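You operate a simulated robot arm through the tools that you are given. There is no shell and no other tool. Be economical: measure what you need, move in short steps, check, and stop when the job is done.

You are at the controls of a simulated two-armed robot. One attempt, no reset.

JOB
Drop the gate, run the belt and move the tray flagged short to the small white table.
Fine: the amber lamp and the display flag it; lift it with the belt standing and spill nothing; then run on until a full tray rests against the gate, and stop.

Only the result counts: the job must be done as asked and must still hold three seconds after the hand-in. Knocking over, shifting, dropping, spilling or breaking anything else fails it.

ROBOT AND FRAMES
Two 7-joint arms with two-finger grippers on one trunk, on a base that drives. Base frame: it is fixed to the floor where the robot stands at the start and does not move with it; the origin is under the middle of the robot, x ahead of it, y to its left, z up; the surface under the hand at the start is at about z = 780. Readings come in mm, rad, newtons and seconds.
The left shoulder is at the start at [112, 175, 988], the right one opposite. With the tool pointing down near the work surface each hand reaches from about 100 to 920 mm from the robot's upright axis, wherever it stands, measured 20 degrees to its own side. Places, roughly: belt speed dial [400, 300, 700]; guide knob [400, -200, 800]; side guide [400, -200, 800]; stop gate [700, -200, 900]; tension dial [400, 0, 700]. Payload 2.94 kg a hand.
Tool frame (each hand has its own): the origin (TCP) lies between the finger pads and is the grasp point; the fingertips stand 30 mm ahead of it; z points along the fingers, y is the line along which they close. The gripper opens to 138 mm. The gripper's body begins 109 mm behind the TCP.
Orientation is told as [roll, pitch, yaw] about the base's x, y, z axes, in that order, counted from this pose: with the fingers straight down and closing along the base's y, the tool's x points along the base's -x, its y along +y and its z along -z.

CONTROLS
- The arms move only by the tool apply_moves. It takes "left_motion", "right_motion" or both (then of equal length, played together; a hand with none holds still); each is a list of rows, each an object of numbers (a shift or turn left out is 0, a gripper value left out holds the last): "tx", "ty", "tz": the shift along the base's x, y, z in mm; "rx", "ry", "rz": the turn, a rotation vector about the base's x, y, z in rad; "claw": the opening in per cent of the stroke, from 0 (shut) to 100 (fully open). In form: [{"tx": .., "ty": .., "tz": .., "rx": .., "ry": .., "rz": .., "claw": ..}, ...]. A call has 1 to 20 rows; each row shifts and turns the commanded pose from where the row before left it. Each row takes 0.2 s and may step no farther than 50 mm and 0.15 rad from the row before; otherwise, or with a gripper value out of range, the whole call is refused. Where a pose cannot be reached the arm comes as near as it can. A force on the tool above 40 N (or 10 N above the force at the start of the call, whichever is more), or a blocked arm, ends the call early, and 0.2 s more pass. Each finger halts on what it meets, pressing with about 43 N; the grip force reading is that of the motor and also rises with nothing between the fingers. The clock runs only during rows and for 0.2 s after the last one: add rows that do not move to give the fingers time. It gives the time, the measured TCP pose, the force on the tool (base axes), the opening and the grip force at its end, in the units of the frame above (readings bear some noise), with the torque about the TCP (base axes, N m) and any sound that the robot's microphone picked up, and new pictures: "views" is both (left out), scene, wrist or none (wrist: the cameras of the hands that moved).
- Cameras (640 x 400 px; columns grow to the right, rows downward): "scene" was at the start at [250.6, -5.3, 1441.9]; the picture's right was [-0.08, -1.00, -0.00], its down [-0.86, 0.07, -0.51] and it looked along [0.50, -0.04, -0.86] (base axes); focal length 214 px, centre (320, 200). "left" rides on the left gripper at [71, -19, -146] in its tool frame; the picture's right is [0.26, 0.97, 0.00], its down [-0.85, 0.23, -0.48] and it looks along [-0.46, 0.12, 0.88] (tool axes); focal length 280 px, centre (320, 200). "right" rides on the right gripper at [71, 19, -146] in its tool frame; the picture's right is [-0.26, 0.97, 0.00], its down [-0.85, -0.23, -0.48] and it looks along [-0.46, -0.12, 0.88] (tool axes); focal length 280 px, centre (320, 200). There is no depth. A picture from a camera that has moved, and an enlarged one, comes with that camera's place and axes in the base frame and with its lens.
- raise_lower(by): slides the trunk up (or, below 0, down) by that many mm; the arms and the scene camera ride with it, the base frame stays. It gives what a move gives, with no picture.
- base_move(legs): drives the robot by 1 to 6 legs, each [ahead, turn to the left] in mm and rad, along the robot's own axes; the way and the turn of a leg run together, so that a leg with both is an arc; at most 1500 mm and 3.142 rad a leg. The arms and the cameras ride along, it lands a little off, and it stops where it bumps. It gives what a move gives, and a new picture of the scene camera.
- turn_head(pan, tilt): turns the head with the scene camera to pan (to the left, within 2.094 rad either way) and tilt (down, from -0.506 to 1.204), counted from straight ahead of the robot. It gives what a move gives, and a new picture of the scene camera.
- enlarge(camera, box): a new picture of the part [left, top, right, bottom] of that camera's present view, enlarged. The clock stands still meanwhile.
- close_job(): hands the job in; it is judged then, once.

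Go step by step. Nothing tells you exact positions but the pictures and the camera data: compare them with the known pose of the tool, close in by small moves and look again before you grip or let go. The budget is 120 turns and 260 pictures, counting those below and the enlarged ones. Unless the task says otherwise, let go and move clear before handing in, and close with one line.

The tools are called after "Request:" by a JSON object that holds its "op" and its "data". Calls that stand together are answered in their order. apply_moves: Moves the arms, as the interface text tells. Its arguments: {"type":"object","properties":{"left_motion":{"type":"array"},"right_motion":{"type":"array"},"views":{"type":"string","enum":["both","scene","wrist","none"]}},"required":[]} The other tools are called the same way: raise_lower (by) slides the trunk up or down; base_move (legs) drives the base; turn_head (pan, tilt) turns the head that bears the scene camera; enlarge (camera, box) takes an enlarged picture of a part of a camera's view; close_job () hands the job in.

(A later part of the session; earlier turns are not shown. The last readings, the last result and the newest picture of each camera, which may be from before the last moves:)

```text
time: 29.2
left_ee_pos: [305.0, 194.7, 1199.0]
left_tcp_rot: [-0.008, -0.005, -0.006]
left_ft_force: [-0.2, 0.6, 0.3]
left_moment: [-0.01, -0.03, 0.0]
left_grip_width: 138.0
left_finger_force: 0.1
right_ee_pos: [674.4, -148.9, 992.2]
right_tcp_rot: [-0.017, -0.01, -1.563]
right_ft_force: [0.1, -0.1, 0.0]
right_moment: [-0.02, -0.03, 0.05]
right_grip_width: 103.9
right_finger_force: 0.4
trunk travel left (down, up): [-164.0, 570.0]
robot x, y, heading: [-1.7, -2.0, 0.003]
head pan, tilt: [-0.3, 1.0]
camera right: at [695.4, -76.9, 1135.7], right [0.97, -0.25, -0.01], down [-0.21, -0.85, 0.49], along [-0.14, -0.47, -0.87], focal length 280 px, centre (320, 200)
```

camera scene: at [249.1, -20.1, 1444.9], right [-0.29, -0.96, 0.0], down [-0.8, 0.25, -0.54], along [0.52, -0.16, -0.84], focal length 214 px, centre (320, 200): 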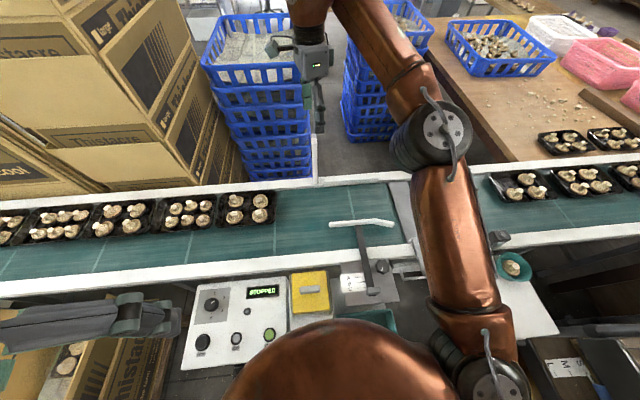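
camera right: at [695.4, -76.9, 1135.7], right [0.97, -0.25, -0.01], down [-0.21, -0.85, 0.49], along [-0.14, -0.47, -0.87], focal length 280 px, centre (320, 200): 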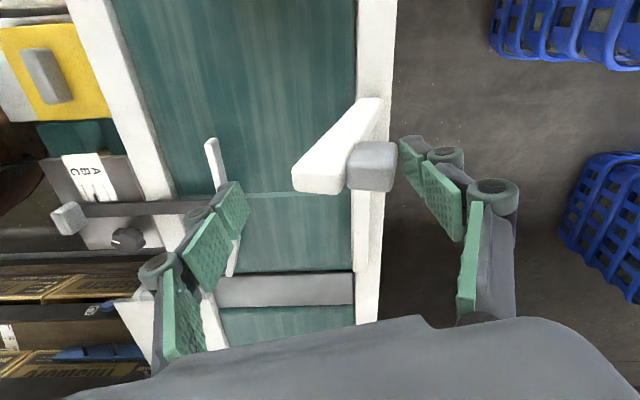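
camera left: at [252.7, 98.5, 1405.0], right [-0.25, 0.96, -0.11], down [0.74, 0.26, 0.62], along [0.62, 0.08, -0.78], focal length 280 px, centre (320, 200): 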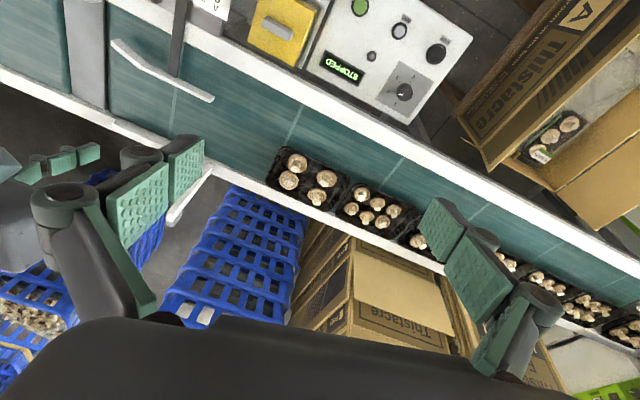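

It swings freely now. I continue the arc, lowering gradually.

Request:
{"op": "apply_moves", "data": {"right_motion": [{"tx": -10}, {"tx": -10, "tz": -2}, {"tx": -10, "tz": -3}, {"tx": -10, "tz": -4}, {"tx": -10, "tz": -5}, {"tx": -10, "tz": -6}, {"tx": -10, "tz": -6}, {}], "views": "wrist"}}

```text
time: 31.1
left_ee_pos: [304.4, 194.6, 1199.3]
left_tcp_rot: [-0.007, -0.005, -0.005]
left_ft_force: [0.5, 0.1, -0.4]
left_moment: [-0.02, -0.01, 0.02]
left_grip_width: 138.1
left_finger_force: 0.0
right_ee_pos: [606.4, -147.7, 965.2]
right_tcp_rot: [-0.019, -0.008, -1.564]
right_ft_force: [0.0, -0.4, 0.4]
right_moment: [0.01, 0.01, -0.03]
right_grip_width: 104.0
right_finger_force: 0.1
trunk travel left (down, up): [-164.0, 570.0]
robot x, y, heading: [1.9, 0.5, 0.001]
head pan, tilt: [-0.3, 1.0]
camera right: at [626.1, -76.1, 1109.5], right [0.97, -0.25, -0.01], down [-0.22, -0.85, 0.49], along [-0.14, -0.47, -0.87], focal length 280 px, centre (320, 200)
```

right: 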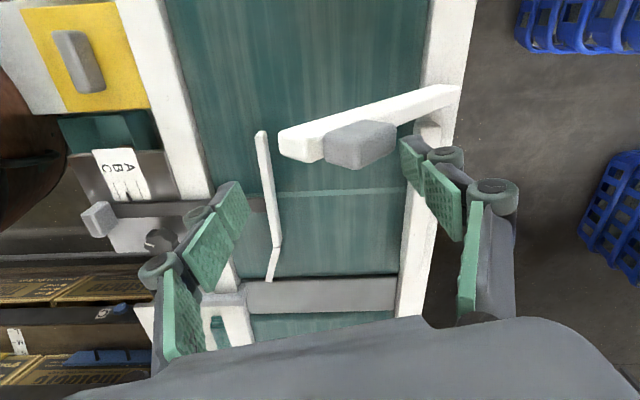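

Request:
{"op": "apply_moves", "data": {"right_motion": [{"tx": -10, "tz": -6}, {"tx": -10, "tz": -7}, {"tx": -10, "tz": -8}, {"tx": -10, "tz": -8}, {"tx": -10, "tz": -8}, {"tx": -10, "tz": -8}, {}], "views": "both"}}

```text
time: 32.6
left_ee_pos: [304.7, 194.9, 1199.7]
left_tcp_rot: [-0.006, -0.005, -0.003]
left_ft_force: [-0.1, -1.1, -0.1]
left_moment: [-0.04, -0.02, -0.02]
left_grip_width: 138.1
left_finger_force: 0.2
right_ee_pos: [546.0, -148.7, 921.7]
right_tcp_rot: [-0.019, -0.008, -1.562]
right_ft_force: [-0.2, 0.2, 0.0]
right_moment: [-0.02, -0.01, 0.0]
right_grip_width: 103.6
right_finger_force: 0.1
trunk travel left (down, up): [-164.0, 570.0]
robot x, y, heading: [2.8, -1.2, 0.008]
head pan, tilt: [-0.3, 1.0]
camera scene: at [249.7, -19.0, 1444.7], right [-0.29, -0.96, 0.0], down [-0.81, 0.25, -0.54], along [0.52, -0.16, -0.84], focal length 214 px, centre (320, 200)
camera right: at [565.4, -76.3, 1064.6], right [0.97, -0.25, -0.01], down [-0.21, -0.85, 0.49], along [-0.14, -0.47, -0.87], focal length 280 px, centre (320, 200)
```

scene: 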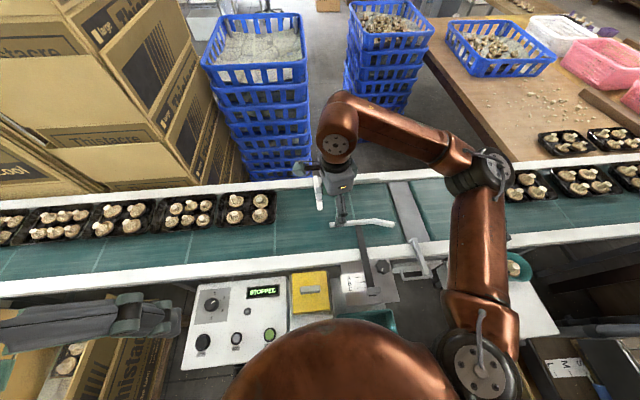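
right: 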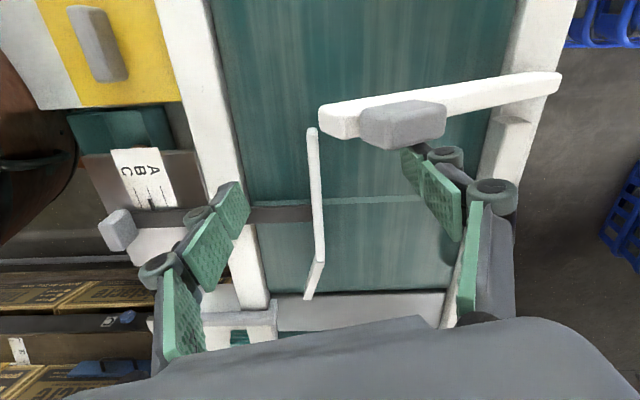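

The bar seems to be down or nearly so. I raise the hand and clear the view.

Request:
{"op": "apply_moves", "data": {"right_motion": [{"tz": 40}, {"tz": 40}, {"tz": 40}, {"ty": -40}, {"ty": -40}, {"ty": -40}, {"ty": -40}, {}], "views": "both"}}

Request:
{"op": "enlarge", "data": {"camera": "scene", "box": [220, 150, 420, 275]}}

```text
time: 34.5
left_ee_pos: [304.7, 194.7, 1198.0]
left_tcp_rot: [-0.007, -0.004, -0.003]
left_ft_force: [-0.7, -0.1, 0.7]
left_moment: [0.01, 0.05, 0.0]
left_grip_width: 137.8
left_finger_force: 0.1
right_ee_pos: [545.4, -304.8, 1038.3]
right_tcp_rot: [-0.018, -0.008, -1.563]
right_ft_force: [-0.1, -1.3, -0.6]
right_moment: [0.03, -0.01, 0.0]
right_grip_width: 103.1
right_finger_force: 0.1
trunk travel left (down, up): [-164.0, 570.0]
robot x, y, heading: [0.7, -0.3, 0.005]
head pan, tilt: [-0.3, 1.0]
camera scene: at [250.0, -18.8, 1444.6], right [-0.29, -0.96, 0.0], down [-0.81, 0.25, -0.54], along [0.52, -0.16, -0.84], focal length 214 px, centre (320, 200)
camera right: at [565.7, -234.3, 1181.9], right [0.97, -0.25, -0.01], down [-0.21, -0.85, 0.49], along [-0.14, -0.47, -0.87], focal length 280 px, centre (320, 200)
```

scene: 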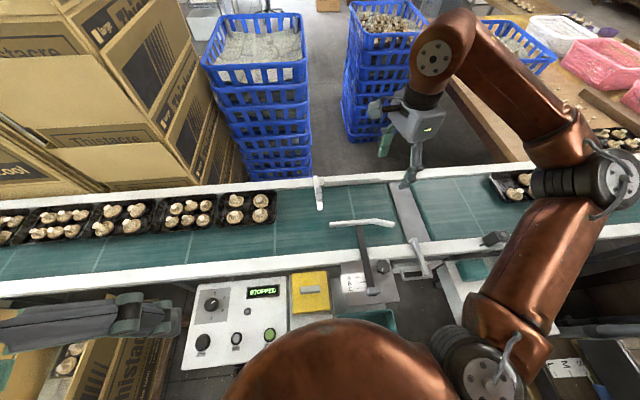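
right: 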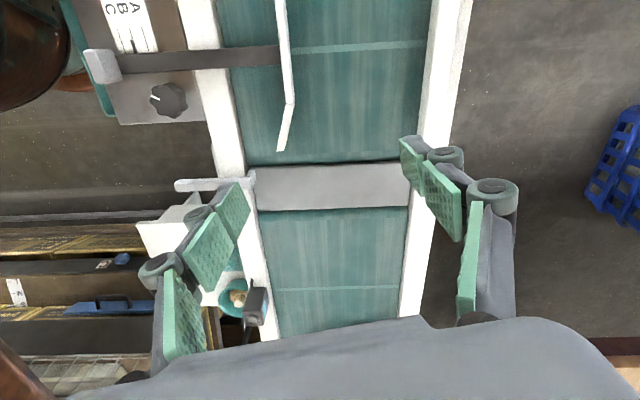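

```text
3.20 times, centred on (320, 212) of scene
camera zoom: at [250.0, -18.8, 1444.6], right [-0.29, -0.96, 0.0], down [-0.81, 0.25, -0.54], along [0.52, -0.16, -0.84], focal length 686 px, centre (320, 160)
```

zoom: 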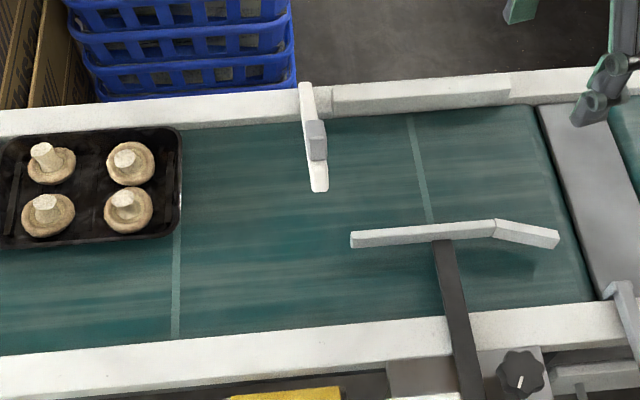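

The bar is about 25° short of lying down: tip near (555, -115, 910), handle near (612, -126). I'll close the fingers and press the handle down from above.

Request:
{"op": "apply_moves", "data": {"right_motion": [{"claw": 0, "tx": 10, "ty": 40}, {"tx": 15, "ty": 40}, {"tx": 15, "ty": 40}, {"tx": 15, "ty": 40}, {"ty": 20}, {}, {}, {"tz": -25}, {"tz": -25}, {}], "views": "wrist"}}

```text
time: 36.6
left_ee_pos: [304.5, 194.4, 1199.4]
left_tcp_rot: [-0.009, -0.005, -0.006]
left_ft_force: [0.4, 0.2, 0.4]
left_moment: [0.01, -0.03, 0.02]
left_grip_width: 138.0
left_finger_force: 0.0
right_ee_pos: [601.5, -129.5, 993.3]
right_tcp_rot: [-0.017, -0.008, -1.563]
right_ft_force: [0.3, 0.2, 0.4]
right_moment: [0.01, 0.0, 0.0]
right_grip_width: 0.0
right_finger_force: 28.3
trunk travel left (down, up): [-164.0, 570.0]
robot x, y, heading: [-0.7, -0.3, 0.006]
head pan, tilt: [-0.3, 1.0]
camera right: at [621.9, -56.4, 1136.4], right [0.97, -0.25, -0.01], down [-0.22, -0.85, 0.49], along [-0.14, -0.47, -0.87], focal length 280 px, centre (320, 200)
```

right: 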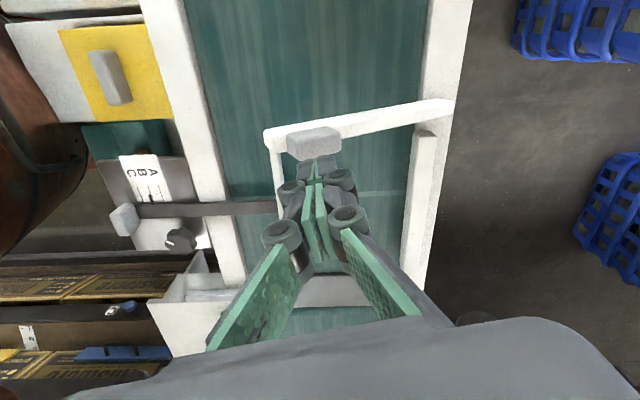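

Request:
{"op": "apply_moves", "data": {"right_motion": [{"tx": -3, "tz": -20}, {"tz": -20}, {"tz": -8}, {"tz": -8}, {"tz": -8}, {"tz": -8}, {"tz": -8}, {}], "views": "both"}}

```text
time: 38.5
left_ee_pos: [304.5, 194.1, 1199.6]
left_tcp_rot: [-0.007, -0.004, -0.005]
left_ft_force: [-0.2, -0.6, 0.4]
left_moment: [0.0, -0.01, 0.0]
left_grip_width: 137.9
left_finger_force: 0.0
right_ee_pos: [598.6, -128.6, 911.9]
right_tcp_rot: [-0.016, -0.01, -1.561]
right_ft_force: [0.9, -0.1, -0.7]
right_moment: [0.02, -0.04, 0.01]
right_grip_width: 0.0
right_finger_force: 28.9
trunk travel left (down, up): [-164.0, 570.0]
robot x, y, heading: [-1.1, 4.7, 0.004]
head pan, tilt: [-0.3, 1.0]
camera scene: at [249.6, -19.0, 1444.8], right [-0.29, -0.96, 0.0], down [-0.81, 0.25, -0.54], along [0.52, -0.16, -0.84], focal length 214 px, centre (320, 200)
camera right: at [618.0, -56.9, 1054.4], right [0.97, -0.25, -0.01], down [-0.21, -0.85, 0.49], along [-0.14, -0.47, -0.87], focal length 280 px, centre (320, 200)
```

scene: 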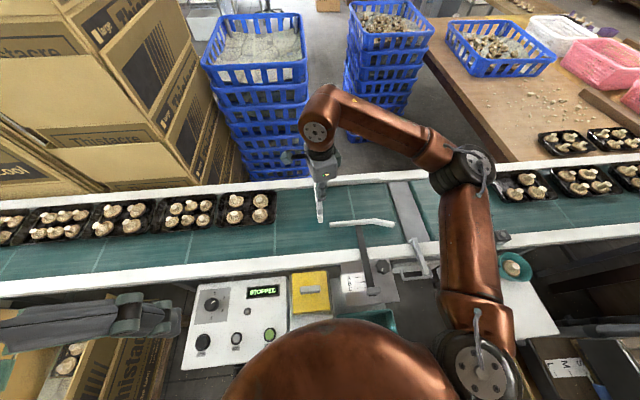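
right: 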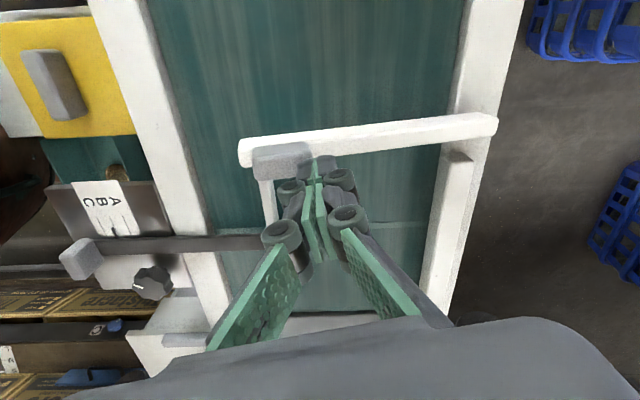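

The bar is moving down under the fingers with almost no force. I continue.

Request:
{"op": "apply_moves", "data": {"right_motion": [{"tz": -8}, {"tz": -8}, {"tz": -8}, {"tz": -8}, {}], "views": "both"}}

```text
time: 39.6
left_ee_pos: [304.2, 193.9, 1200.5]
left_tcp_rot: [-0.006, -0.006, -0.006]
left_ft_force: [-1.4, -0.2, -0.2]
left_moment: [-0.02, 0.02, -0.01]
left_grip_width: 137.9
left_finger_force: 0.0
right_ee_pos: [598.4, -128.7, 878.8]
right_tcp_rot: [-0.017, -0.008, -1.562]
right_ft_force: [-0.4, 0.4, 0.1]
right_moment: [0.02, -0.02, 0.0]
right_grip_width: 0.0
right_finger_force: 28.3
trunk travel left (down, up): [-164.0, 570.0]
robot x, y, heading: [-3.1, -1.1, 0.01]
head pan, tilt: [-0.3, 1.0]
camera scene: at [249.6, -19.0, 1444.8], right [-0.29, -0.96, 0.0], down [-0.81, 0.25, -0.54], along [0.52, -0.16, -0.84], focal length 214 px, centre (320, 200)
camera right: at [618.9, -57.1, 1022.5], right [0.97, -0.25, -0.01], down [-0.22, -0.85, 0.49], along [-0.14, -0.47, -0.87], focal length 280 px, centre (320, 200)
```

scene: 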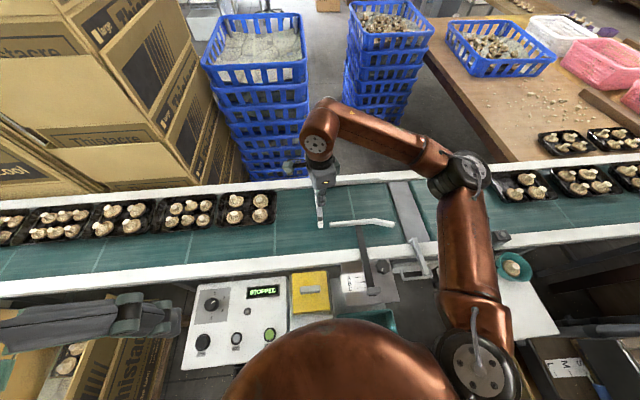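
right: 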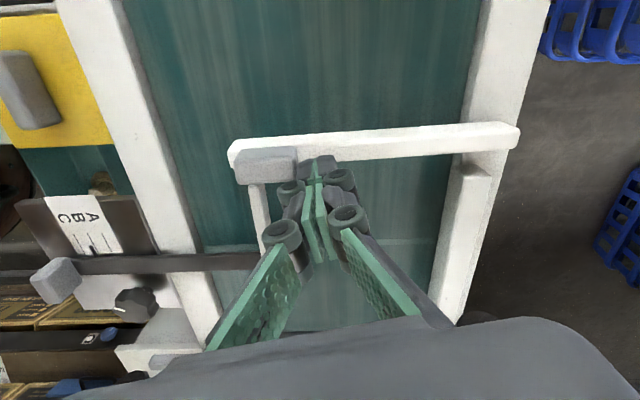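

Request:
{"op": "apply_moves", "data": {"right_motion": [{"tz": -6}, {"tz": -6}, {"tz": -6}, {"tz": -6}, {}], "views": "both"}}

```text
time: 40.9
left_ee_pos: [303.7, 194.9, 1199.7]
left_tcp_rot: [-0.007, -0.006, -0.005]
left_ft_force: [-0.2, 0.3, 0.5]
left_moment: [-0.01, 0.01, -0.01]
left_grip_width: 137.8
left_finger_force: 0.1
right_ee_pos: [598.8, -128.7, 853.8]
right_tcp_rot: [-0.016, -0.008, -1.562]
right_ft_force: [0.5, 0.0, 1.1]
right_moment: [0.03, 0.01, 0.02]
right_grip_width: 0.0
right_finger_force: 28.2
trunk travel left (down, up): [-164.0, 570.0]
robot x, y, heading: [-3.4, 0.0, 0.008]
head pan, tilt: [-0.3, 1.0]
camera scene: at [249.7, -19.1, 1444.7], right [-0.29, -0.96, 0.0], down [-0.81, 0.25, -0.54], along [0.52, -0.16, -0.84], focal length 214 px, centre (320, 200)
camera right: at [619.3, -57.3, 997.7], right [0.97, -0.25, -0.01], down [-0.22, -0.85, 0.49], along [-0.14, -0.47, -0.87], focal length 280 px, centre (320, 200)
```

scene: 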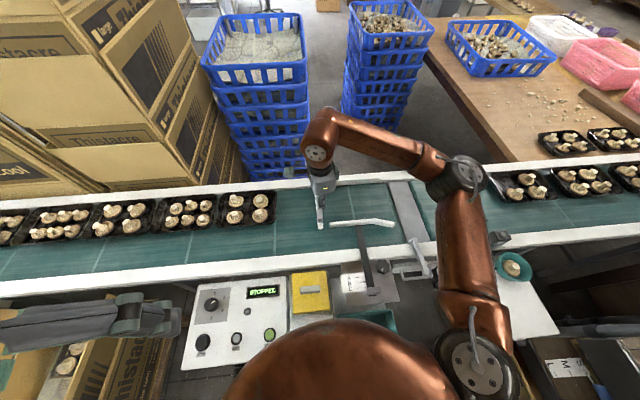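
right: 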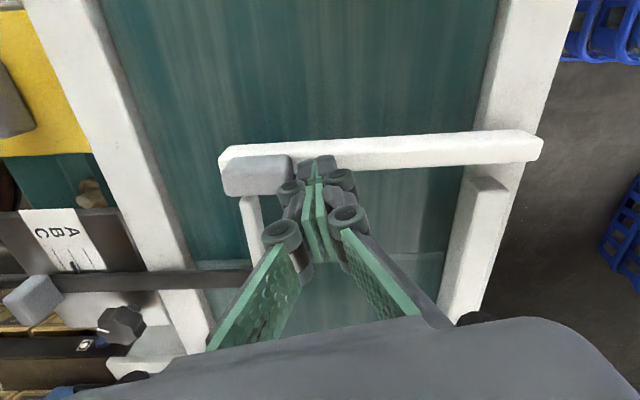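

Request:
{"op": "apply_moves", "data": {"right_motion": [{"tz": -4}, {"tz": -4}, {"tz": -4}, {"tz": -4}, {}], "views": "wrist"}}

```text
time: 41.7
left_ee_pos: [304.0, 193.7, 1199.6]
left_tcp_rot: [-0.005, -0.006, -0.006]
left_ft_force: [0.8, 0.1, -0.4]
left_moment: [0.01, 0.04, 0.02]
left_grip_width: 137.9
left_finger_force: 0.0
right_ee_pos: [598.1, -128.9, 850.7]
right_tcp_rot: [-0.008, -0.001, -1.562]
right_ft_force: [-8.6, -3.6, 19.8]
right_moment: [0.01, 0.2, 0.05]
right_grip_width: 5.9
right_finger_force: 28.6
trunk travel left (down, up): [-164.0, 570.0]
robot x, y, heading: [0.7, -0.0, 0.003]
head pan, tilt: [-0.3, 1.0]
stopped in row 4 (right hand): the force on the tool passed its limit at 45 N (the readings are from after the stop); the commanded pose is now the measured one
camera right: at [617.3, -58.1, 994.2], right [0.97, -0.25, -0.01], down [-0.22, -0.85, 0.48], along [-0.13, -0.46, -0.88], focal length 280 px, centre (320, 200)
```

right: 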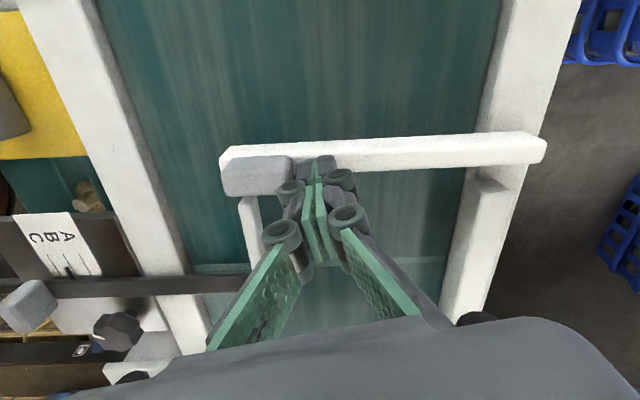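

The gate is now down on its end stop (45 N reached). I back the right hand off, returning its yaw to zero, and bring the left hand with closed fingers above the START button, which I put at about (298, 119, 712).

Request:
{"op": "apply_moves", "data": {"right_motion": [{"tz": 30}, {"tz": 40}, {"tz": 40}, {"tz": 40, "ty": -30}, {"ty": -30, "rz": 0.15}, {"ty": -30, "rz": 0.15}, {"ty": -30, "rz": 0.15}, {"ty": -30, "rz": 0.15}, {"ty": -30, "rz": 0.15}, {"tx": -10, "ty": -20, "rz": 0.15}, {"tx": -10, "rz": 0.15}, {"tx": -10, "rz": 0.15}, {"tx": -10, "rz": 0.15}, {"tx": -10, "rz": 0.15}, {"tx": -10, "rz": 0.06}, {}], "left_motion": [{"claw": 0}, {"tz": -40}, {"tz": -40}, {"tz": -40}, {"tz": -40}, {"tz": -40, "ty": -10}, {"tz": -40, "ty": -10}, {"tz": -40, "ty": -10}, {"tz": -40, "ty": -10}, {"tz": -30, "ty": -10}, {"ty": -10, "tz": -30}, {"ty": -10}, {}, {}, {}, {}], "views": "both"}}

```text
time: 45.1
left_ee_pos: [309.6, 121.3, 832.6]
left_tcp_rot: [-0.007, -0.004, -0.005]
left_ft_force: [0.0, 0.4, -1.0]
left_moment: [0.01, 0.02, -0.02]
left_grip_width: 0.0
left_finger_force: 28.9
left hand out of reach, approached as far as the arm can: row 10, 11
right_ee_pos: [539.6, -329.4, 996.1]
right_tcp_rot: [-0.008, -0.004, -0.003]
right_ft_force: [-0.6, 0.0, -0.6]
right_moment: [0.03, 0.02, 0.04]
right_grip_width: 0.1
right_finger_force: 28.1
trunk travel left (down, up): [-164.0, 570.0]
robot x, y, heading: [-3.3, 0.3, 0.004]
head pan, tilt: [-0.3, 1.0]
camera scene: at [249.9, -19.7, 1444.7], right [-0.29, -0.96, 0.0], down [-0.81, 0.25, -0.54], along [0.52, -0.16, -0.84], focal length 214 px, centre (320, 200)
camera right: at [467.0, -308.8, 1141.1], right [0.27, 0.96, -0.01], down [0.85, -0.23, 0.48], along [0.46, -0.13, -0.88], focal length 280 px, centre (320, 200)
camera left: at [238.0, 104.4, 979.0], right [-0.26, 0.97, -0.01], down [0.85, 0.23, 0.48], along [0.46, 0.12, -0.88], focal length 280 px, centre (320, 200)
```

scene: 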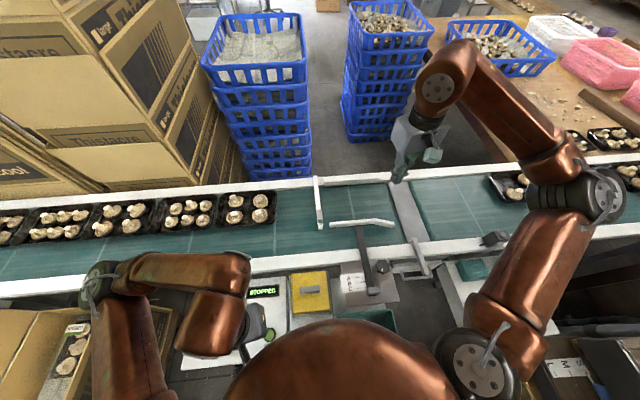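
right: 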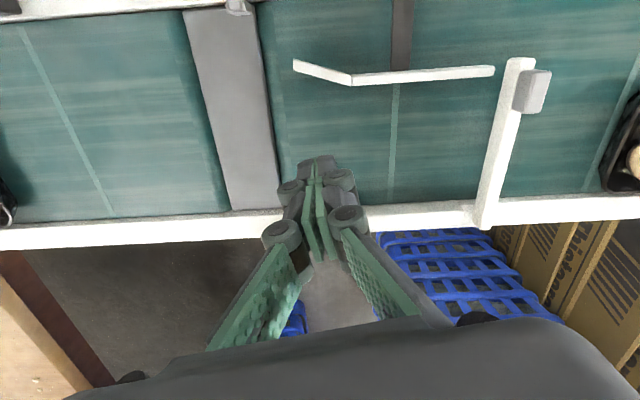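
left: 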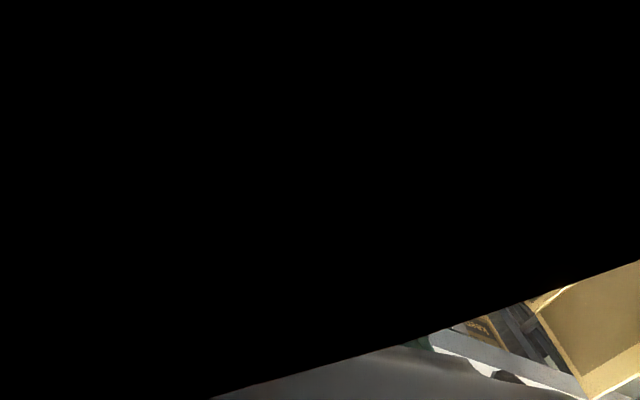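

The gate is fully across. The left hand is too close to the body to press START well, so I'd like to back the base up a little; first I raise the left hand and check what's behind.

Request:
{"op": "apply_moves", "data": {"left_motion": [{"tz": 40}, {"tz": 40, "tx": 20}, {"tz": 20, "tx": 20}, {}], "views": "none"}}

Request:
{"op": "turn_head", "data": {"pan": 2.05, "tilt": 0.9}}

Request:
{"op": "turn_head", "data": {"pan": -2.05, "tilt": 0.9}}

```text
time: 46.1
left_ee_pos: [349.6, 123.4, 933.4]
left_tcp_rot: [-0.008, -0.006, -0.005]
left_ft_force: [-0.3, 0.0, 0.8]
left_moment: [-0.01, 0.01, 0.01]
left_grip_width: 0.0
left_finger_force: 28.6
right_ee_pos: [540.3, -329.0, 997.1]
right_tcp_rot: [-0.009, -0.002, -0.005]
right_ft_force: [-0.1, -0.4, -0.4]
right_moment: [-0.04, 0.0, 0.0]
right_grip_width: 0.1
right_finger_force: 28.3
trunk travel left (down, up): [-164.0, 570.0]
robot x, y, heading: [0.7, 2.6, 0.002]
head pan, tilt: [-0.3, 1.0]
```

```text
time: 48.3
left_ee_pos: [349.2, 123.8, 934.5]
left_tcp_rot: [-0.006, -0.006, -0.006]
left_ft_force: [0.4, -0.6, -0.4]
left_moment: [-0.01, -0.02, -0.02]
left_grip_width: 0.0
left_finger_force: 28.4
right_ee_pos: [538.6, -328.5, 995.9]
right_tcp_rot: [-0.008, -0.004, -0.006]
right_ft_force: [-0.6, 0.5, -0.3]
right_moment: [0.02, -0.02, -0.02]
right_grip_width: 0.0
right_finger_force: 28.4
trunk travel left (down, up): [-164.0, 570.0]
robot x, y, heading: [0.2, 1.7, 0.006]
head pan, tilt: [2.051, 0.901]
camera scene: at [148.1, 67.7, 1452.0], right [0.89, 0.46, 0.0], down [0.36, -0.69, -0.62], along [-0.29, 0.55, -0.78], focal length 214 px, centre (320, 200)
```

scene: 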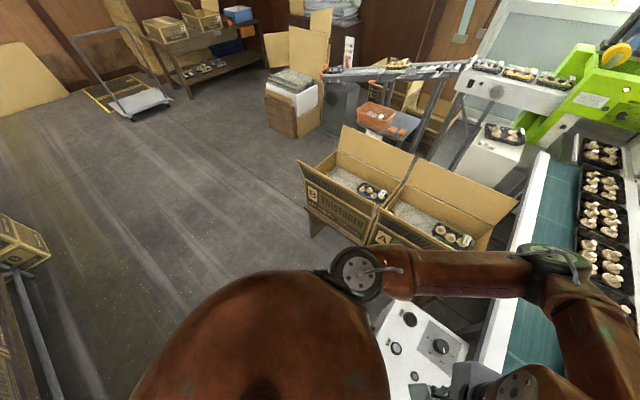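

```text
time: 51.6
left_ee_pos: [347.8, 123.4, 933.2]
left_tcp_rot: [-0.008, -0.005, -0.005]
left_ft_force: [0.6, -0.4, 0.5]
left_moment: [0.0, -0.02, 0.0]
left_grip_width: 0.0
left_finger_force: 28.3
right_ee_pos: [539.6, -329.1, 996.9]
right_tcp_rot: [-0.007, -0.006, -0.005]
right_ft_force: [0.2, 0.8, 0.4]
right_moment: [0.01, 0.02, 0.01]
right_grip_width: 0.0
right_finger_force: 28.7
trunk travel left (down, up): [-164.0, 570.0]
robot x, y, heading: [1.9, -0.1, 0.002]
head pan, tilt: [-2.051, 0.901]
camera scene: at [148.6, -66.3, 1452.0], right [-0.89, 0.46, 0.0], down [0.36, 0.7, -0.62], along [-0.29, -0.55, -0.78], focal length 214 px, centre (320, 200)
```

scene: 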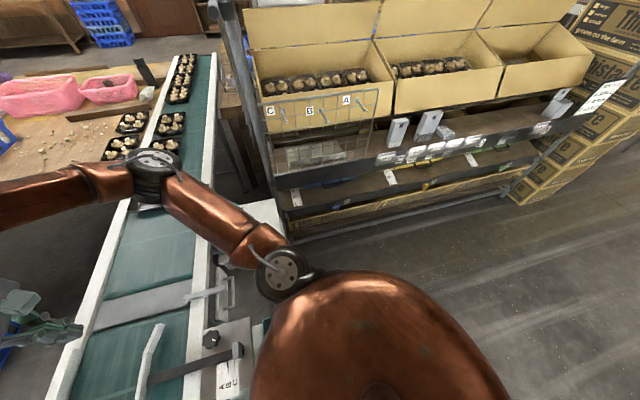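

Behind is open floor. I back up 160 mm with the head aimed at the belt and panel.

Request:
{"op": "turn_head", "data": {"pan": -0.1, "tilt": 0.85}}

Request:
{"op": "base_move", "data": {"legs": [[-160, 0]]}}

```text
time: 53.5
left_ee_pos: [350.4, 123.0, 934.3]
left_tcp_rot: [-0.006, -0.006, -0.006]
left_ft_force: [-0.3, 0.2, -0.1]
left_moment: [-0.02, 0.01, 0.0]
left_grip_width: 0.0
left_finger_force: 28.4
right_ee_pos: [539.7, -329.4, 996.1]
right_tcp_rot: [-0.009, -0.002, -0.007]
right_ft_force: [0.3, 1.0, 0.2]
right_moment: [0.0, -0.02, 0.03]
right_grip_width: 0.0
right_finger_force: 28.5
trunk travel left (down, up): [-164.0, 570.0]
robot x, y, heading: [0.5, 3.4, 0.007]
head pan, tilt: [-0.099, 0.85]
camera scene: at [261.0, -6.8, 1455.8], right [-0.1, -1.0, 0.0], down [-0.75, 0.07, -0.66], along [0.66, -0.06, -0.75], focal length 214 px, centre (320, 200)
```

scene: 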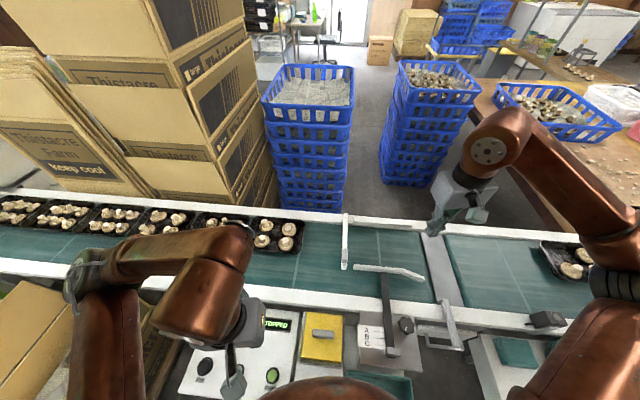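

```text
time: 54.8
left_ee_pos: [179.6, 129.7, 939.9]
left_tcp_rot: [0.007, -0.062, -0.028]
left_ft_force: [-0.1, 0.7, 0.6]
left_moment: [0.07, 0.13, -0.03]
left_grip_width: 0.1
left_finger_force: 28.6
right_ee_pos: [361.8, -329.6, 1016.0]
right_tcp_rot: [-0.017, -0.057, -0.01]
right_ft_force: [1.4, -0.4, -0.6]
right_moment: [0.0, 0.18, 0.0]
right_grip_width: 0.2
right_finger_force: 28.5
trunk travel left (down, up): [-164.0, 570.0]
robot x, y, heading: [-125.3, -1.8, 0.003]
head pan, tilt: [-0.099, 0.85]
stopped in leg 1: the robot was blocked; the commanded pose is now the measured one
camera scene: at [165.3, -7.4, 1452.6], right [-0.1, -1.0, 0.0], down [-0.76, 0.07, -0.65], along [0.64, -0.06, -0.76], focal length 214 px, centre (320, 200)
```

scene: 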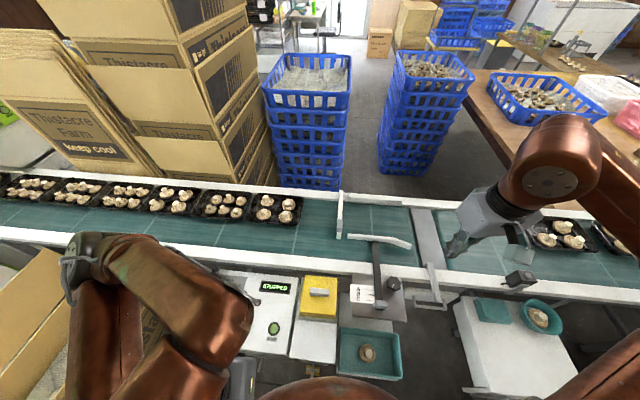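

The base stopped at -125 (swaying, perhaps). I'll let it settle and look to both sides for contact.

Request:
{"op": "turn_head", "data": {"pan": 0.9, "tilt": 0.95}}

Request:
{"op": "turn_head", "data": {"pan": -0.15, "tilt": 0.95}}

```text
time: 56.1
left_ee_pos: [179.5, 130.5, 940.7]
left_tcp_rot: [0.005, -0.064, -0.025]
left_ft_force: [-1.2, -0.8, -0.1]
left_moment: [-0.01, -0.01, -0.01]
left_grip_width: 0.2
left_finger_force: 28.7
right_ee_pos: [359.2, -329.8, 1019.4]
right_tcp_rot: [-0.016, -0.061, -0.008]
right_ft_force: [-0.1, 0.5, -0.2]
right_moment: [-0.02, -0.03, 0.01]
right_grip_width: 0.0
right_finger_force: 28.2
trunk travel left (down, up): [-164.0, 570.0]
robot x, y, heading: [-122.0, 0.2, 0.004]
head pan, tilt: [0.901, 0.949]
camera scene: at [136.6, 57.0, 1446.4], right [0.78, -0.62, -0.02], down [-0.52, -0.64, -0.57], along [0.34, 0.46, -0.82], focal length 214 px, centre (320, 200)
```

scene: 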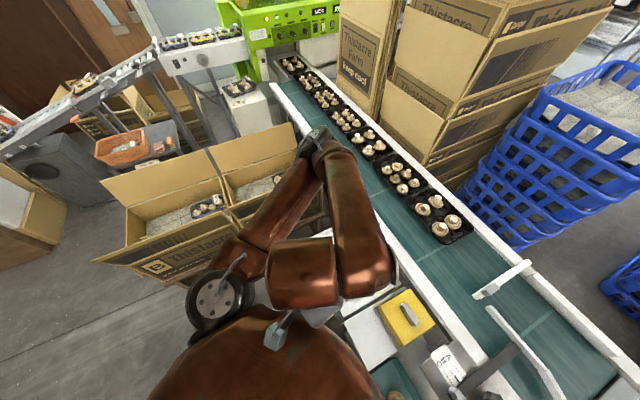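

```text
time: 57.4
left_ee_pos: [167.6, 129.5, 943.4]
left_tcp_rot: [0.005, -0.076, -0.027]
left_ft_force: [-0.1, -0.1, -0.4]
left_moment: [0.05, -0.02, 0.01]
left_grip_width: 0.1
left_finger_force: 28.6
right_ee_pos: [348.4, -331.4, 1021.8]
right_tcp_rot: [-0.018, -0.072, -0.01]
right_ft_force: [-0.6, -0.2, -0.2]
right_moment: [0.01, -0.03, -0.03]
right_grip_width: 0.0
right_finger_force: 28.3
trunk travel left (down, up): [-164.0, 570.0]
robot x, y, heading: [-124.9, -2.5, 0.007]
head pan, tilt: [-0.15, 0.949]
camera scene: at [132.3, -11.0, 1448.3], right [-0.15, -0.99, 0.0], down [-0.8, 0.12, -0.58], along [0.58, -0.08, -0.81], focal length 214 px, centre (320, 200)
```

scene: 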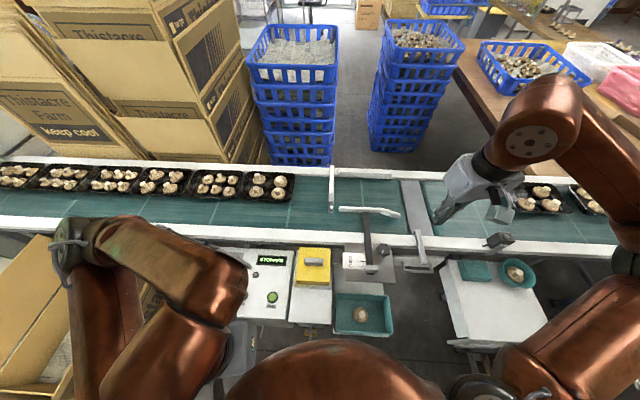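

It's only a stance change; nothing was bumped. I bring the left hand over START and straighten it.

Request:
{"op": "apply_moves", "data": {"left_motion": [{"tx": 33, "ty": -3, "ry": 0.038, "rz": 0.013}, {"tx": 33, "ty": -3, "ry": 0.038, "rz": 0.013}, {"tx": 33, "ty": -3}, {"tx": 32, "ty": -2}, {"tz": -30}, {"tz": -30}, {"tz": -30}, {"tz": -30}, {}], "right_motion": [{"ry": 0.036}, {"ry": 0.036}, {}, {}, {}, {}, {}, {}, {}], "views": "both"}}

```text
time: 59.4
left_ee_pos: [298.0, 121.5, 823.3]
left_tcp_rot: [0.007, -0.002, -0.003]
left_ft_force: [-0.1, -0.1, -0.6]
left_moment: [0.04, 0.04, 0.0]
left_grip_width: 0.0
left_finger_force: 28.5
right_ee_pos: [347.6, -329.9, 1021.1]
right_tcp_rot: [-0.017, -0.002, -0.007]
right_ft_force: [0.3, 0.5, -0.6]
right_moment: [0.0, 0.01, 0.01]
right_grip_width: 0.1
right_finger_force: 28.6
trunk travel left (down, up): [-164.0, 570.0]
robot x, y, heading: [-124.7, 3.7, -0.001]
head pan, tilt: [-0.15, 0.949]
camera scene: at [132.5, -10.8, 1448.4], right [-0.15, -0.99, 0.0], down [-0.8, 0.12, -0.58], along [0.58, -0.09, -0.81], focal length 214 px, centre (320, 200)
camera right: at [276.2, -308.4, 1166.1], right [0.27, 0.96, -0.02], down [0.85, -0.23, 0.48], along [0.46, -0.14, -0.88], focal length 280 px, centre (320, 200)
camera left: at [225.8, 101.5, 969.4], right [-0.26, 0.97, 0.0], down [0.85, 0.23, 0.48], along [0.46, 0.13, -0.88], focal length 280 px, centre (320, 200)
```

scene: 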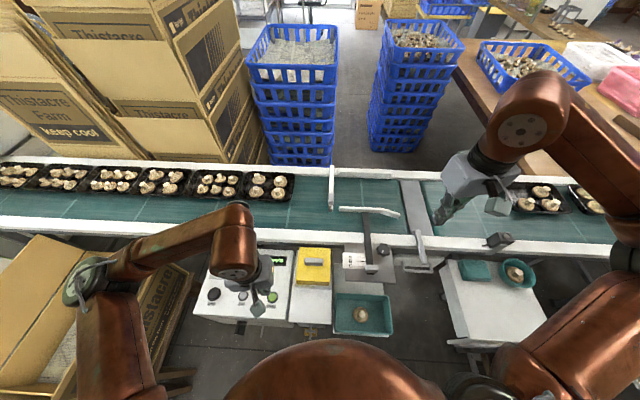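
right: 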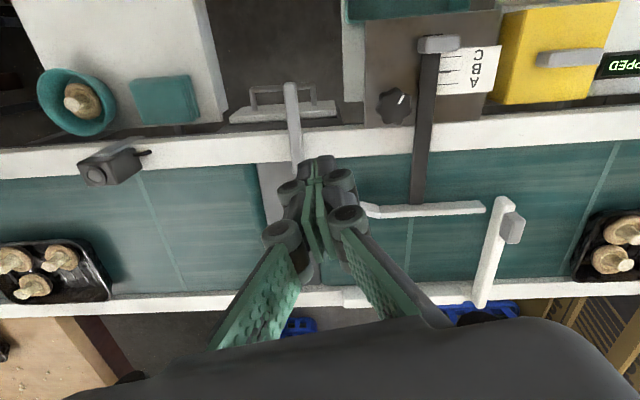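
left: 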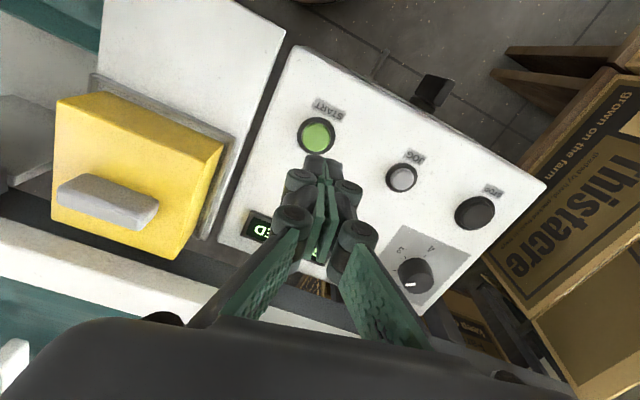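

START is confirmed at (294, 118, ~715), JOG at (314, 211) and STOP at (330, 302). I lower to just above START.

Request:
{"op": "apply_moves", "data": {"left_motion": [{"tx": -4, "ty": -3, "tz": -25}, {"tz": -25}, {"tz": -10}, {}], "views": "wrist"}}

```text
time: 60.4
left_ee_pos: [295.1, 117.8, 761.1]
left_tcp_rot: [0.005, -0.002, -0.002]
left_ft_force: [0.3, -0.2, -0.7]
left_moment: [-0.01, -0.01, -0.01]
left_grip_width: 0.1
left_finger_force: 28.1
right_ee_pos: [348.4, -329.8, 1021.9]
right_tcp_rot: [-0.019, -0.001, -0.009]
right_ft_force: [-1.2, -0.7, -0.2]
right_moment: [-0.01, 0.03, 0.0]
right_grip_width: 0.0
right_finger_force: 28.1
trunk travel left (down, up): [-164.0, 570.0]
robot x, y, heading: [-121.9, -0.7, 0.001]
head pan, tilt: [-0.15, 0.949]
camera left: at [223.0, 98.3, 907.8], right [-0.26, 0.97, 0.0], down [0.85, 0.23, 0.48], along [0.46, 0.13, -0.88], focal length 280 px, centre (320, 200)
```

left: 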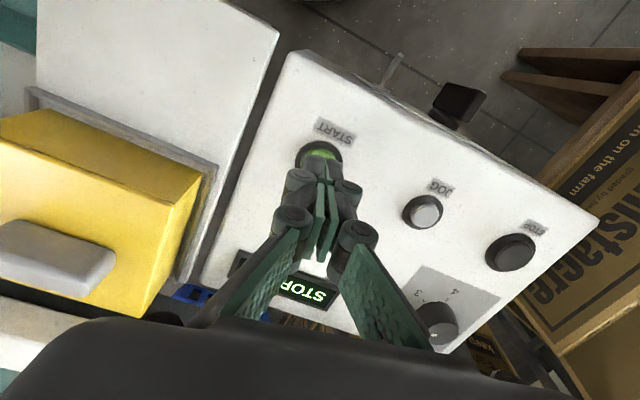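

Request:
{"op": "apply_moves", "data": {"left_motion": [{"tx": -5, "tz": -5}, {"tz": -4}, {"tz": -3}, {"tz": -3}, {"tz": -3}], "views": "scene"}}

```text
time: 61.6
left_ee_pos: [289.6, 116.3, 744.2]
left_tcp_rot: [0.006, 0.001, -0.002]
left_ft_force: [0.4, 0.3, 0.6]
left_moment: [-0.02, 0.03, -0.01]
left_grip_width: 6.0
left_finger_force: 28.8
right_ee_pos: [348.4, -329.6, 1022.3]
right_tcp_rot: [-0.018, -0.003, -0.009]
right_ft_force: [-0.7, -0.2, 0.1]
right_moment: [0.05, -0.01, -0.02]
right_grip_width: 0.2
right_finger_force: 27.8
trunk travel left (down, up): [-164.0, 570.0]
robot x, y, heading: [-120.4, -4.0, 0.004]
head pan, tilt: [-0.15, 0.949]
camera scene: at [132.6, -10.6, 1448.3], right [-0.15, -0.99, 0.0], down [-0.8, 0.12, -0.58], along [0.58, -0.09, -0.81], focal length 214 px, centre (320, 200)
```

scene: 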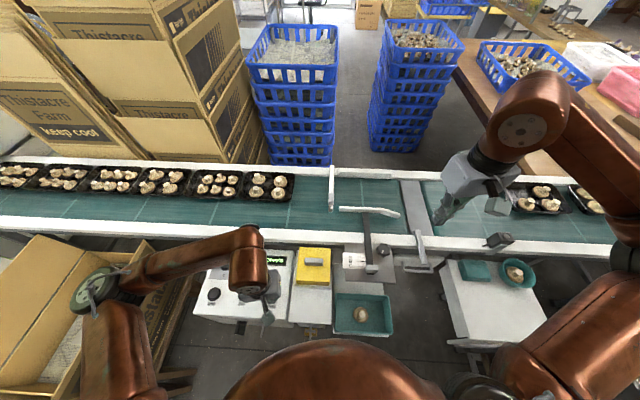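

Request:
{"op": "enlarge", "data": {"camera": "scene", "box": [200, 230, 340, 330]}}

```text
4.00 times, centred on (270, 280) of scene
camera zoom: at [132.6, -10.6, 1448.3], right [-0.15, -0.99, 0.0], down [-0.8, 0.12, -0.58], along [0.58, -0.09, -0.81], focal length 858 px, centre (520, -120)
```

zoom: 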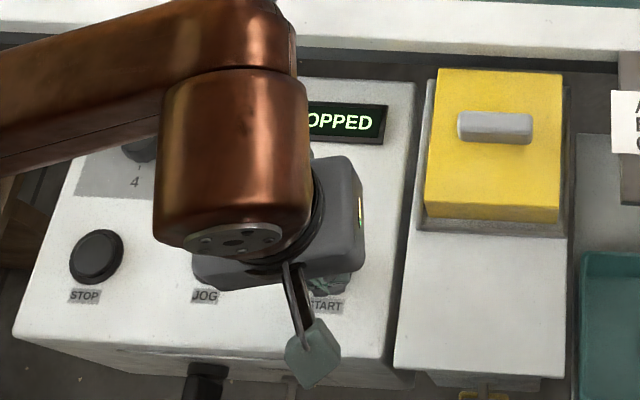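

Still stopped; I press a bit further.

Request:
{"op": "apply_moves", "data": {"left_motion": [{"tz": -3}, {"tz": -3}, {}], "views": "wrist"}}

```text
time: 62.4
left_ee_pos: [289.3, 116.6, 738.4]
left_tcp_rot: [0.002, -0.002, -0.004]
left_ft_force: [-1.7, 3.4, 12.1]
left_moment: [0.05, -0.04, -0.05]
left_grip_width: 5.8
left_finger_force: 27.8
right_ee_pos: [348.7, -329.8, 1021.9]
right_tcp_rot: [-0.017, -0.002, -0.008]
right_ft_force: [-0.5, 0.0, 0.1]
right_moment: [0.0, 0.02, 0.01]
right_grip_width: 0.0
right_finger_force: 28.5
trunk travel left (down, up): [-164.0, 570.0]
robot x, y, heading: [-124.4, 2.5, 0.006]
head pan, tilt: [-0.15, 0.949]
heard: click
camera left: at [217.9, 96.6, 884.0], right [-0.26, 0.97, 0.0], down [0.85, 0.23, 0.48], along [0.46, 0.13, -0.88], focal length 280 px, centre (320, 200)
```

left: 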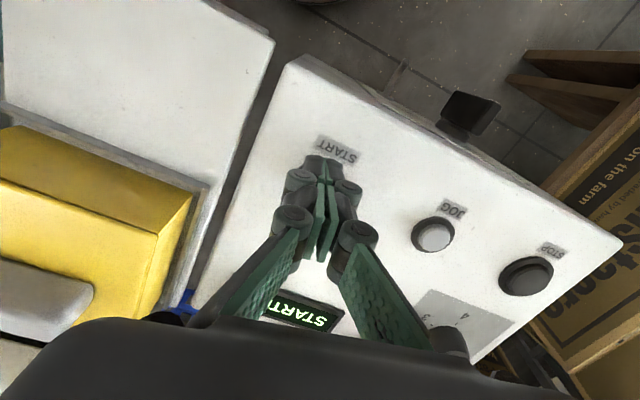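

A click, and the display reads START…. I lift and go to hover over STOP.

Request:
{"op": "apply_moves", "data": {"left_motion": [{"tz": 30}, {"tx": 10, "ty": 46}, {"tx": 10, "ty": 46}, {"tx": 10, "ty": 46}, {"tx": 10, "ty": 46}], "views": "both"}}

```text
time: 63.6
left_ee_pos: [331.3, 299.8, 768.2]
left_tcp_rot: [0.003, -0.002, -0.004]
left_ft_force: [0.7, 0.1, -0.2]
left_moment: [-0.04, -0.04, 0.0]
left_grip_width: 0.0
left_finger_force: 28.4
right_ee_pos: [347.9, -329.0, 1021.7]
right_tcp_rot: [-0.016, -0.001, -0.008]
right_ft_force: [-0.9, -0.1, 0.0]
right_moment: [-0.03, -0.01, 0.02]
right_grip_width: 0.0
right_finger_force: 28.3
trunk travel left (down, up): [-164.0, 570.0]
robot x, y, heading: [-121.9, -0.8, 0.002]
head pan, tilt: [-0.15, 0.949]
camera scene: at [132.0, -10.0, 1448.5], right [-0.15, -0.99, 0.0], down [-0.8, 0.12, -0.58], along [0.58, -0.09, -0.81], focal length 214 px, centre (320, 200)
camera left: at [258.5, 281.0, 913.9], right [-0.26, 0.97, 0.0], down [0.85, 0.23, 0.48], along [0.46, 0.13, -0.88], focal length 280 px, centre (320, 200)
```

scene: 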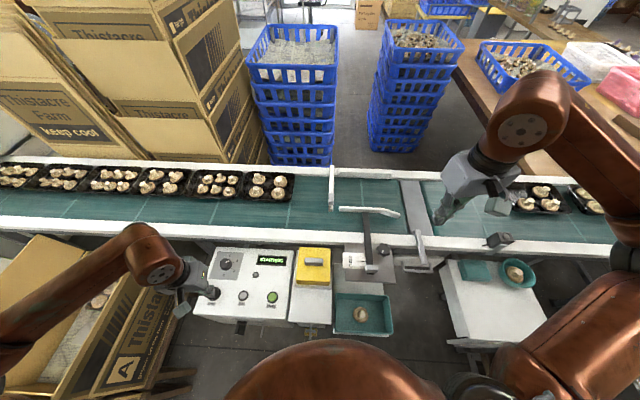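
left: 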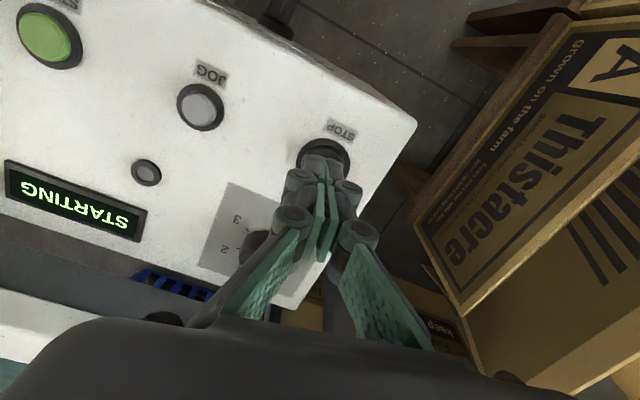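

Request:
{"op": "apply_moves", "data": {"left_motion": [{"tx": -8, "ty": 3, "tz": -10}, {}, {}, {}], "views": "both"}}

```text
time: 64.6
left_ee_pos: [321.4, 301.6, 757.1]
left_tcp_rot: [0.005, 0.001, -0.002]
left_ft_force: [0.4, -0.7, -0.1]
left_moment: [0.02, 0.03, -0.03]
left_grip_width: 0.0
left_finger_force: 28.0
right_ee_pos: [347.9, -329.4, 1021.2]
right_tcp_rot: [-0.019, -0.003, -0.01]
right_ft_force: [0.5, 0.7, 0.7]
right_moment: [-0.02, -0.02, 0.02]
right_grip_width: 0.0
right_finger_force: 28.2
trunk travel left (down, up): [-164.0, 570.0]
robot x, y, heading: [-126.1, 2.0, 0.003]
head pan, tilt: [-0.15, 0.949]
camera scene: at [132.5, -10.4, 1448.3], right [-0.15, -0.99, 0.0], down [-0.8, 0.12, -0.58], along [0.58, -0.09, -0.81], focal length 214 px, centre (320, 200)
camera left: at [250.2, 283.0, 902.6], right [-0.26, 0.97, 0.0], down [0.85, 0.23, 0.48], along [0.46, 0.13, -0.88], focal length 280 px, centre (320, 200)
```

scene: 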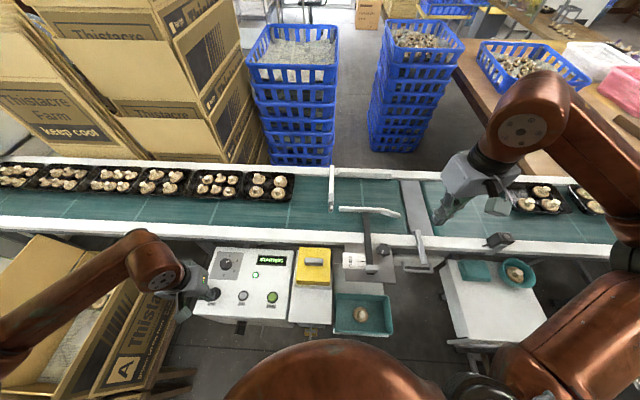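
left: 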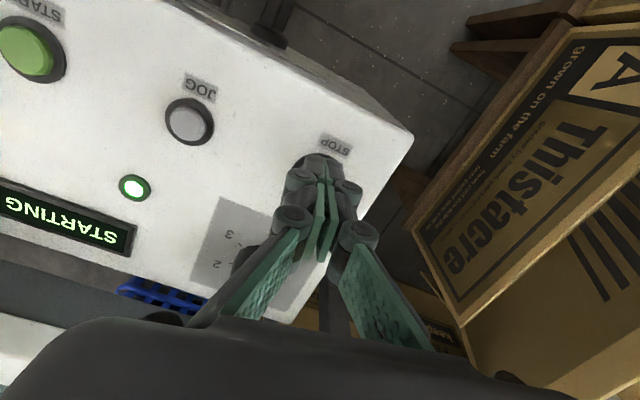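

A green lamp lit and it is still starting. I'll wait and watch.

Request:
{"op": "apply_moves", "data": {"left_motion": [{}, {}, {}, {}, {}], "views": "both"}}

```text
time: 65.8
left_ee_pos: [321.7, 303.3, 756.0]
left_tcp_rot: [0.002, -0.001, -0.002]
left_ft_force: [0.6, -0.4, -0.7]
left_moment: [0.03, -0.02, 0.02]
left_grip_width: 0.0
left_finger_force: 28.5
right_ee_pos: [349.4, -329.2, 1021.4]
right_tcp_rot: [-0.018, -0.002, -0.009]
right_ft_force: [-0.3, 0.4, -0.3]
right_moment: [0.02, 0.0, 0.01]
right_grip_width: 0.0
right_finger_force: 28.5
trunk travel left (down, up): [-164.0, 570.0]
robot x, y, heading: [-121.3, 1.4, 0.004]
head pan, tilt: [-0.15, 0.949]
camera scene: at [132.6, -10.4, 1448.3], right [-0.15, -0.99, 0.0], down [-0.8, 0.12, -0.58], along [0.58, -0.09, -0.81], focal length 214 px, centre (320, 200)
camera left: at [250.3, 282.9, 902.6], right [-0.26, 0.97, 0.0], down [0.85, 0.23, 0.48], along [0.46, 0.13, -0.88], focal length 280 px, centre (320, 200)
```

scene: 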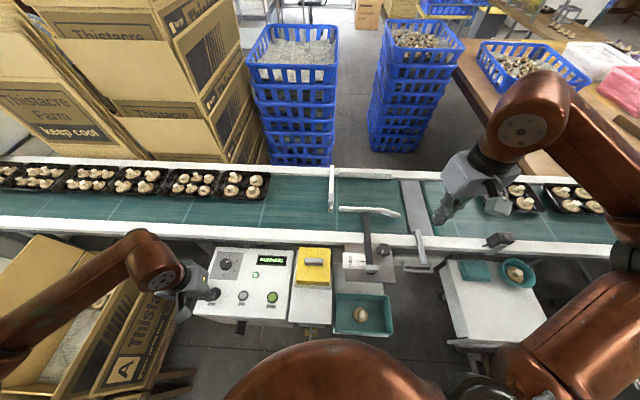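
left: 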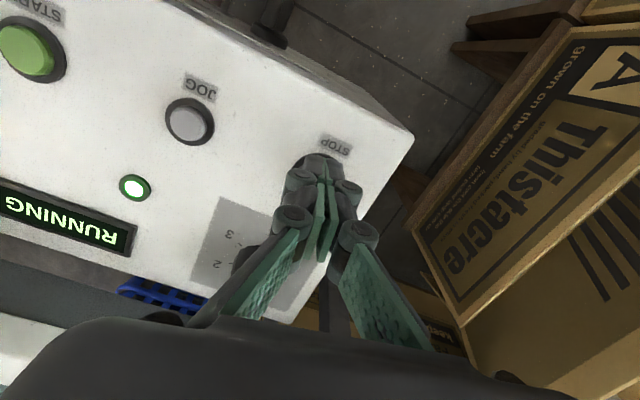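

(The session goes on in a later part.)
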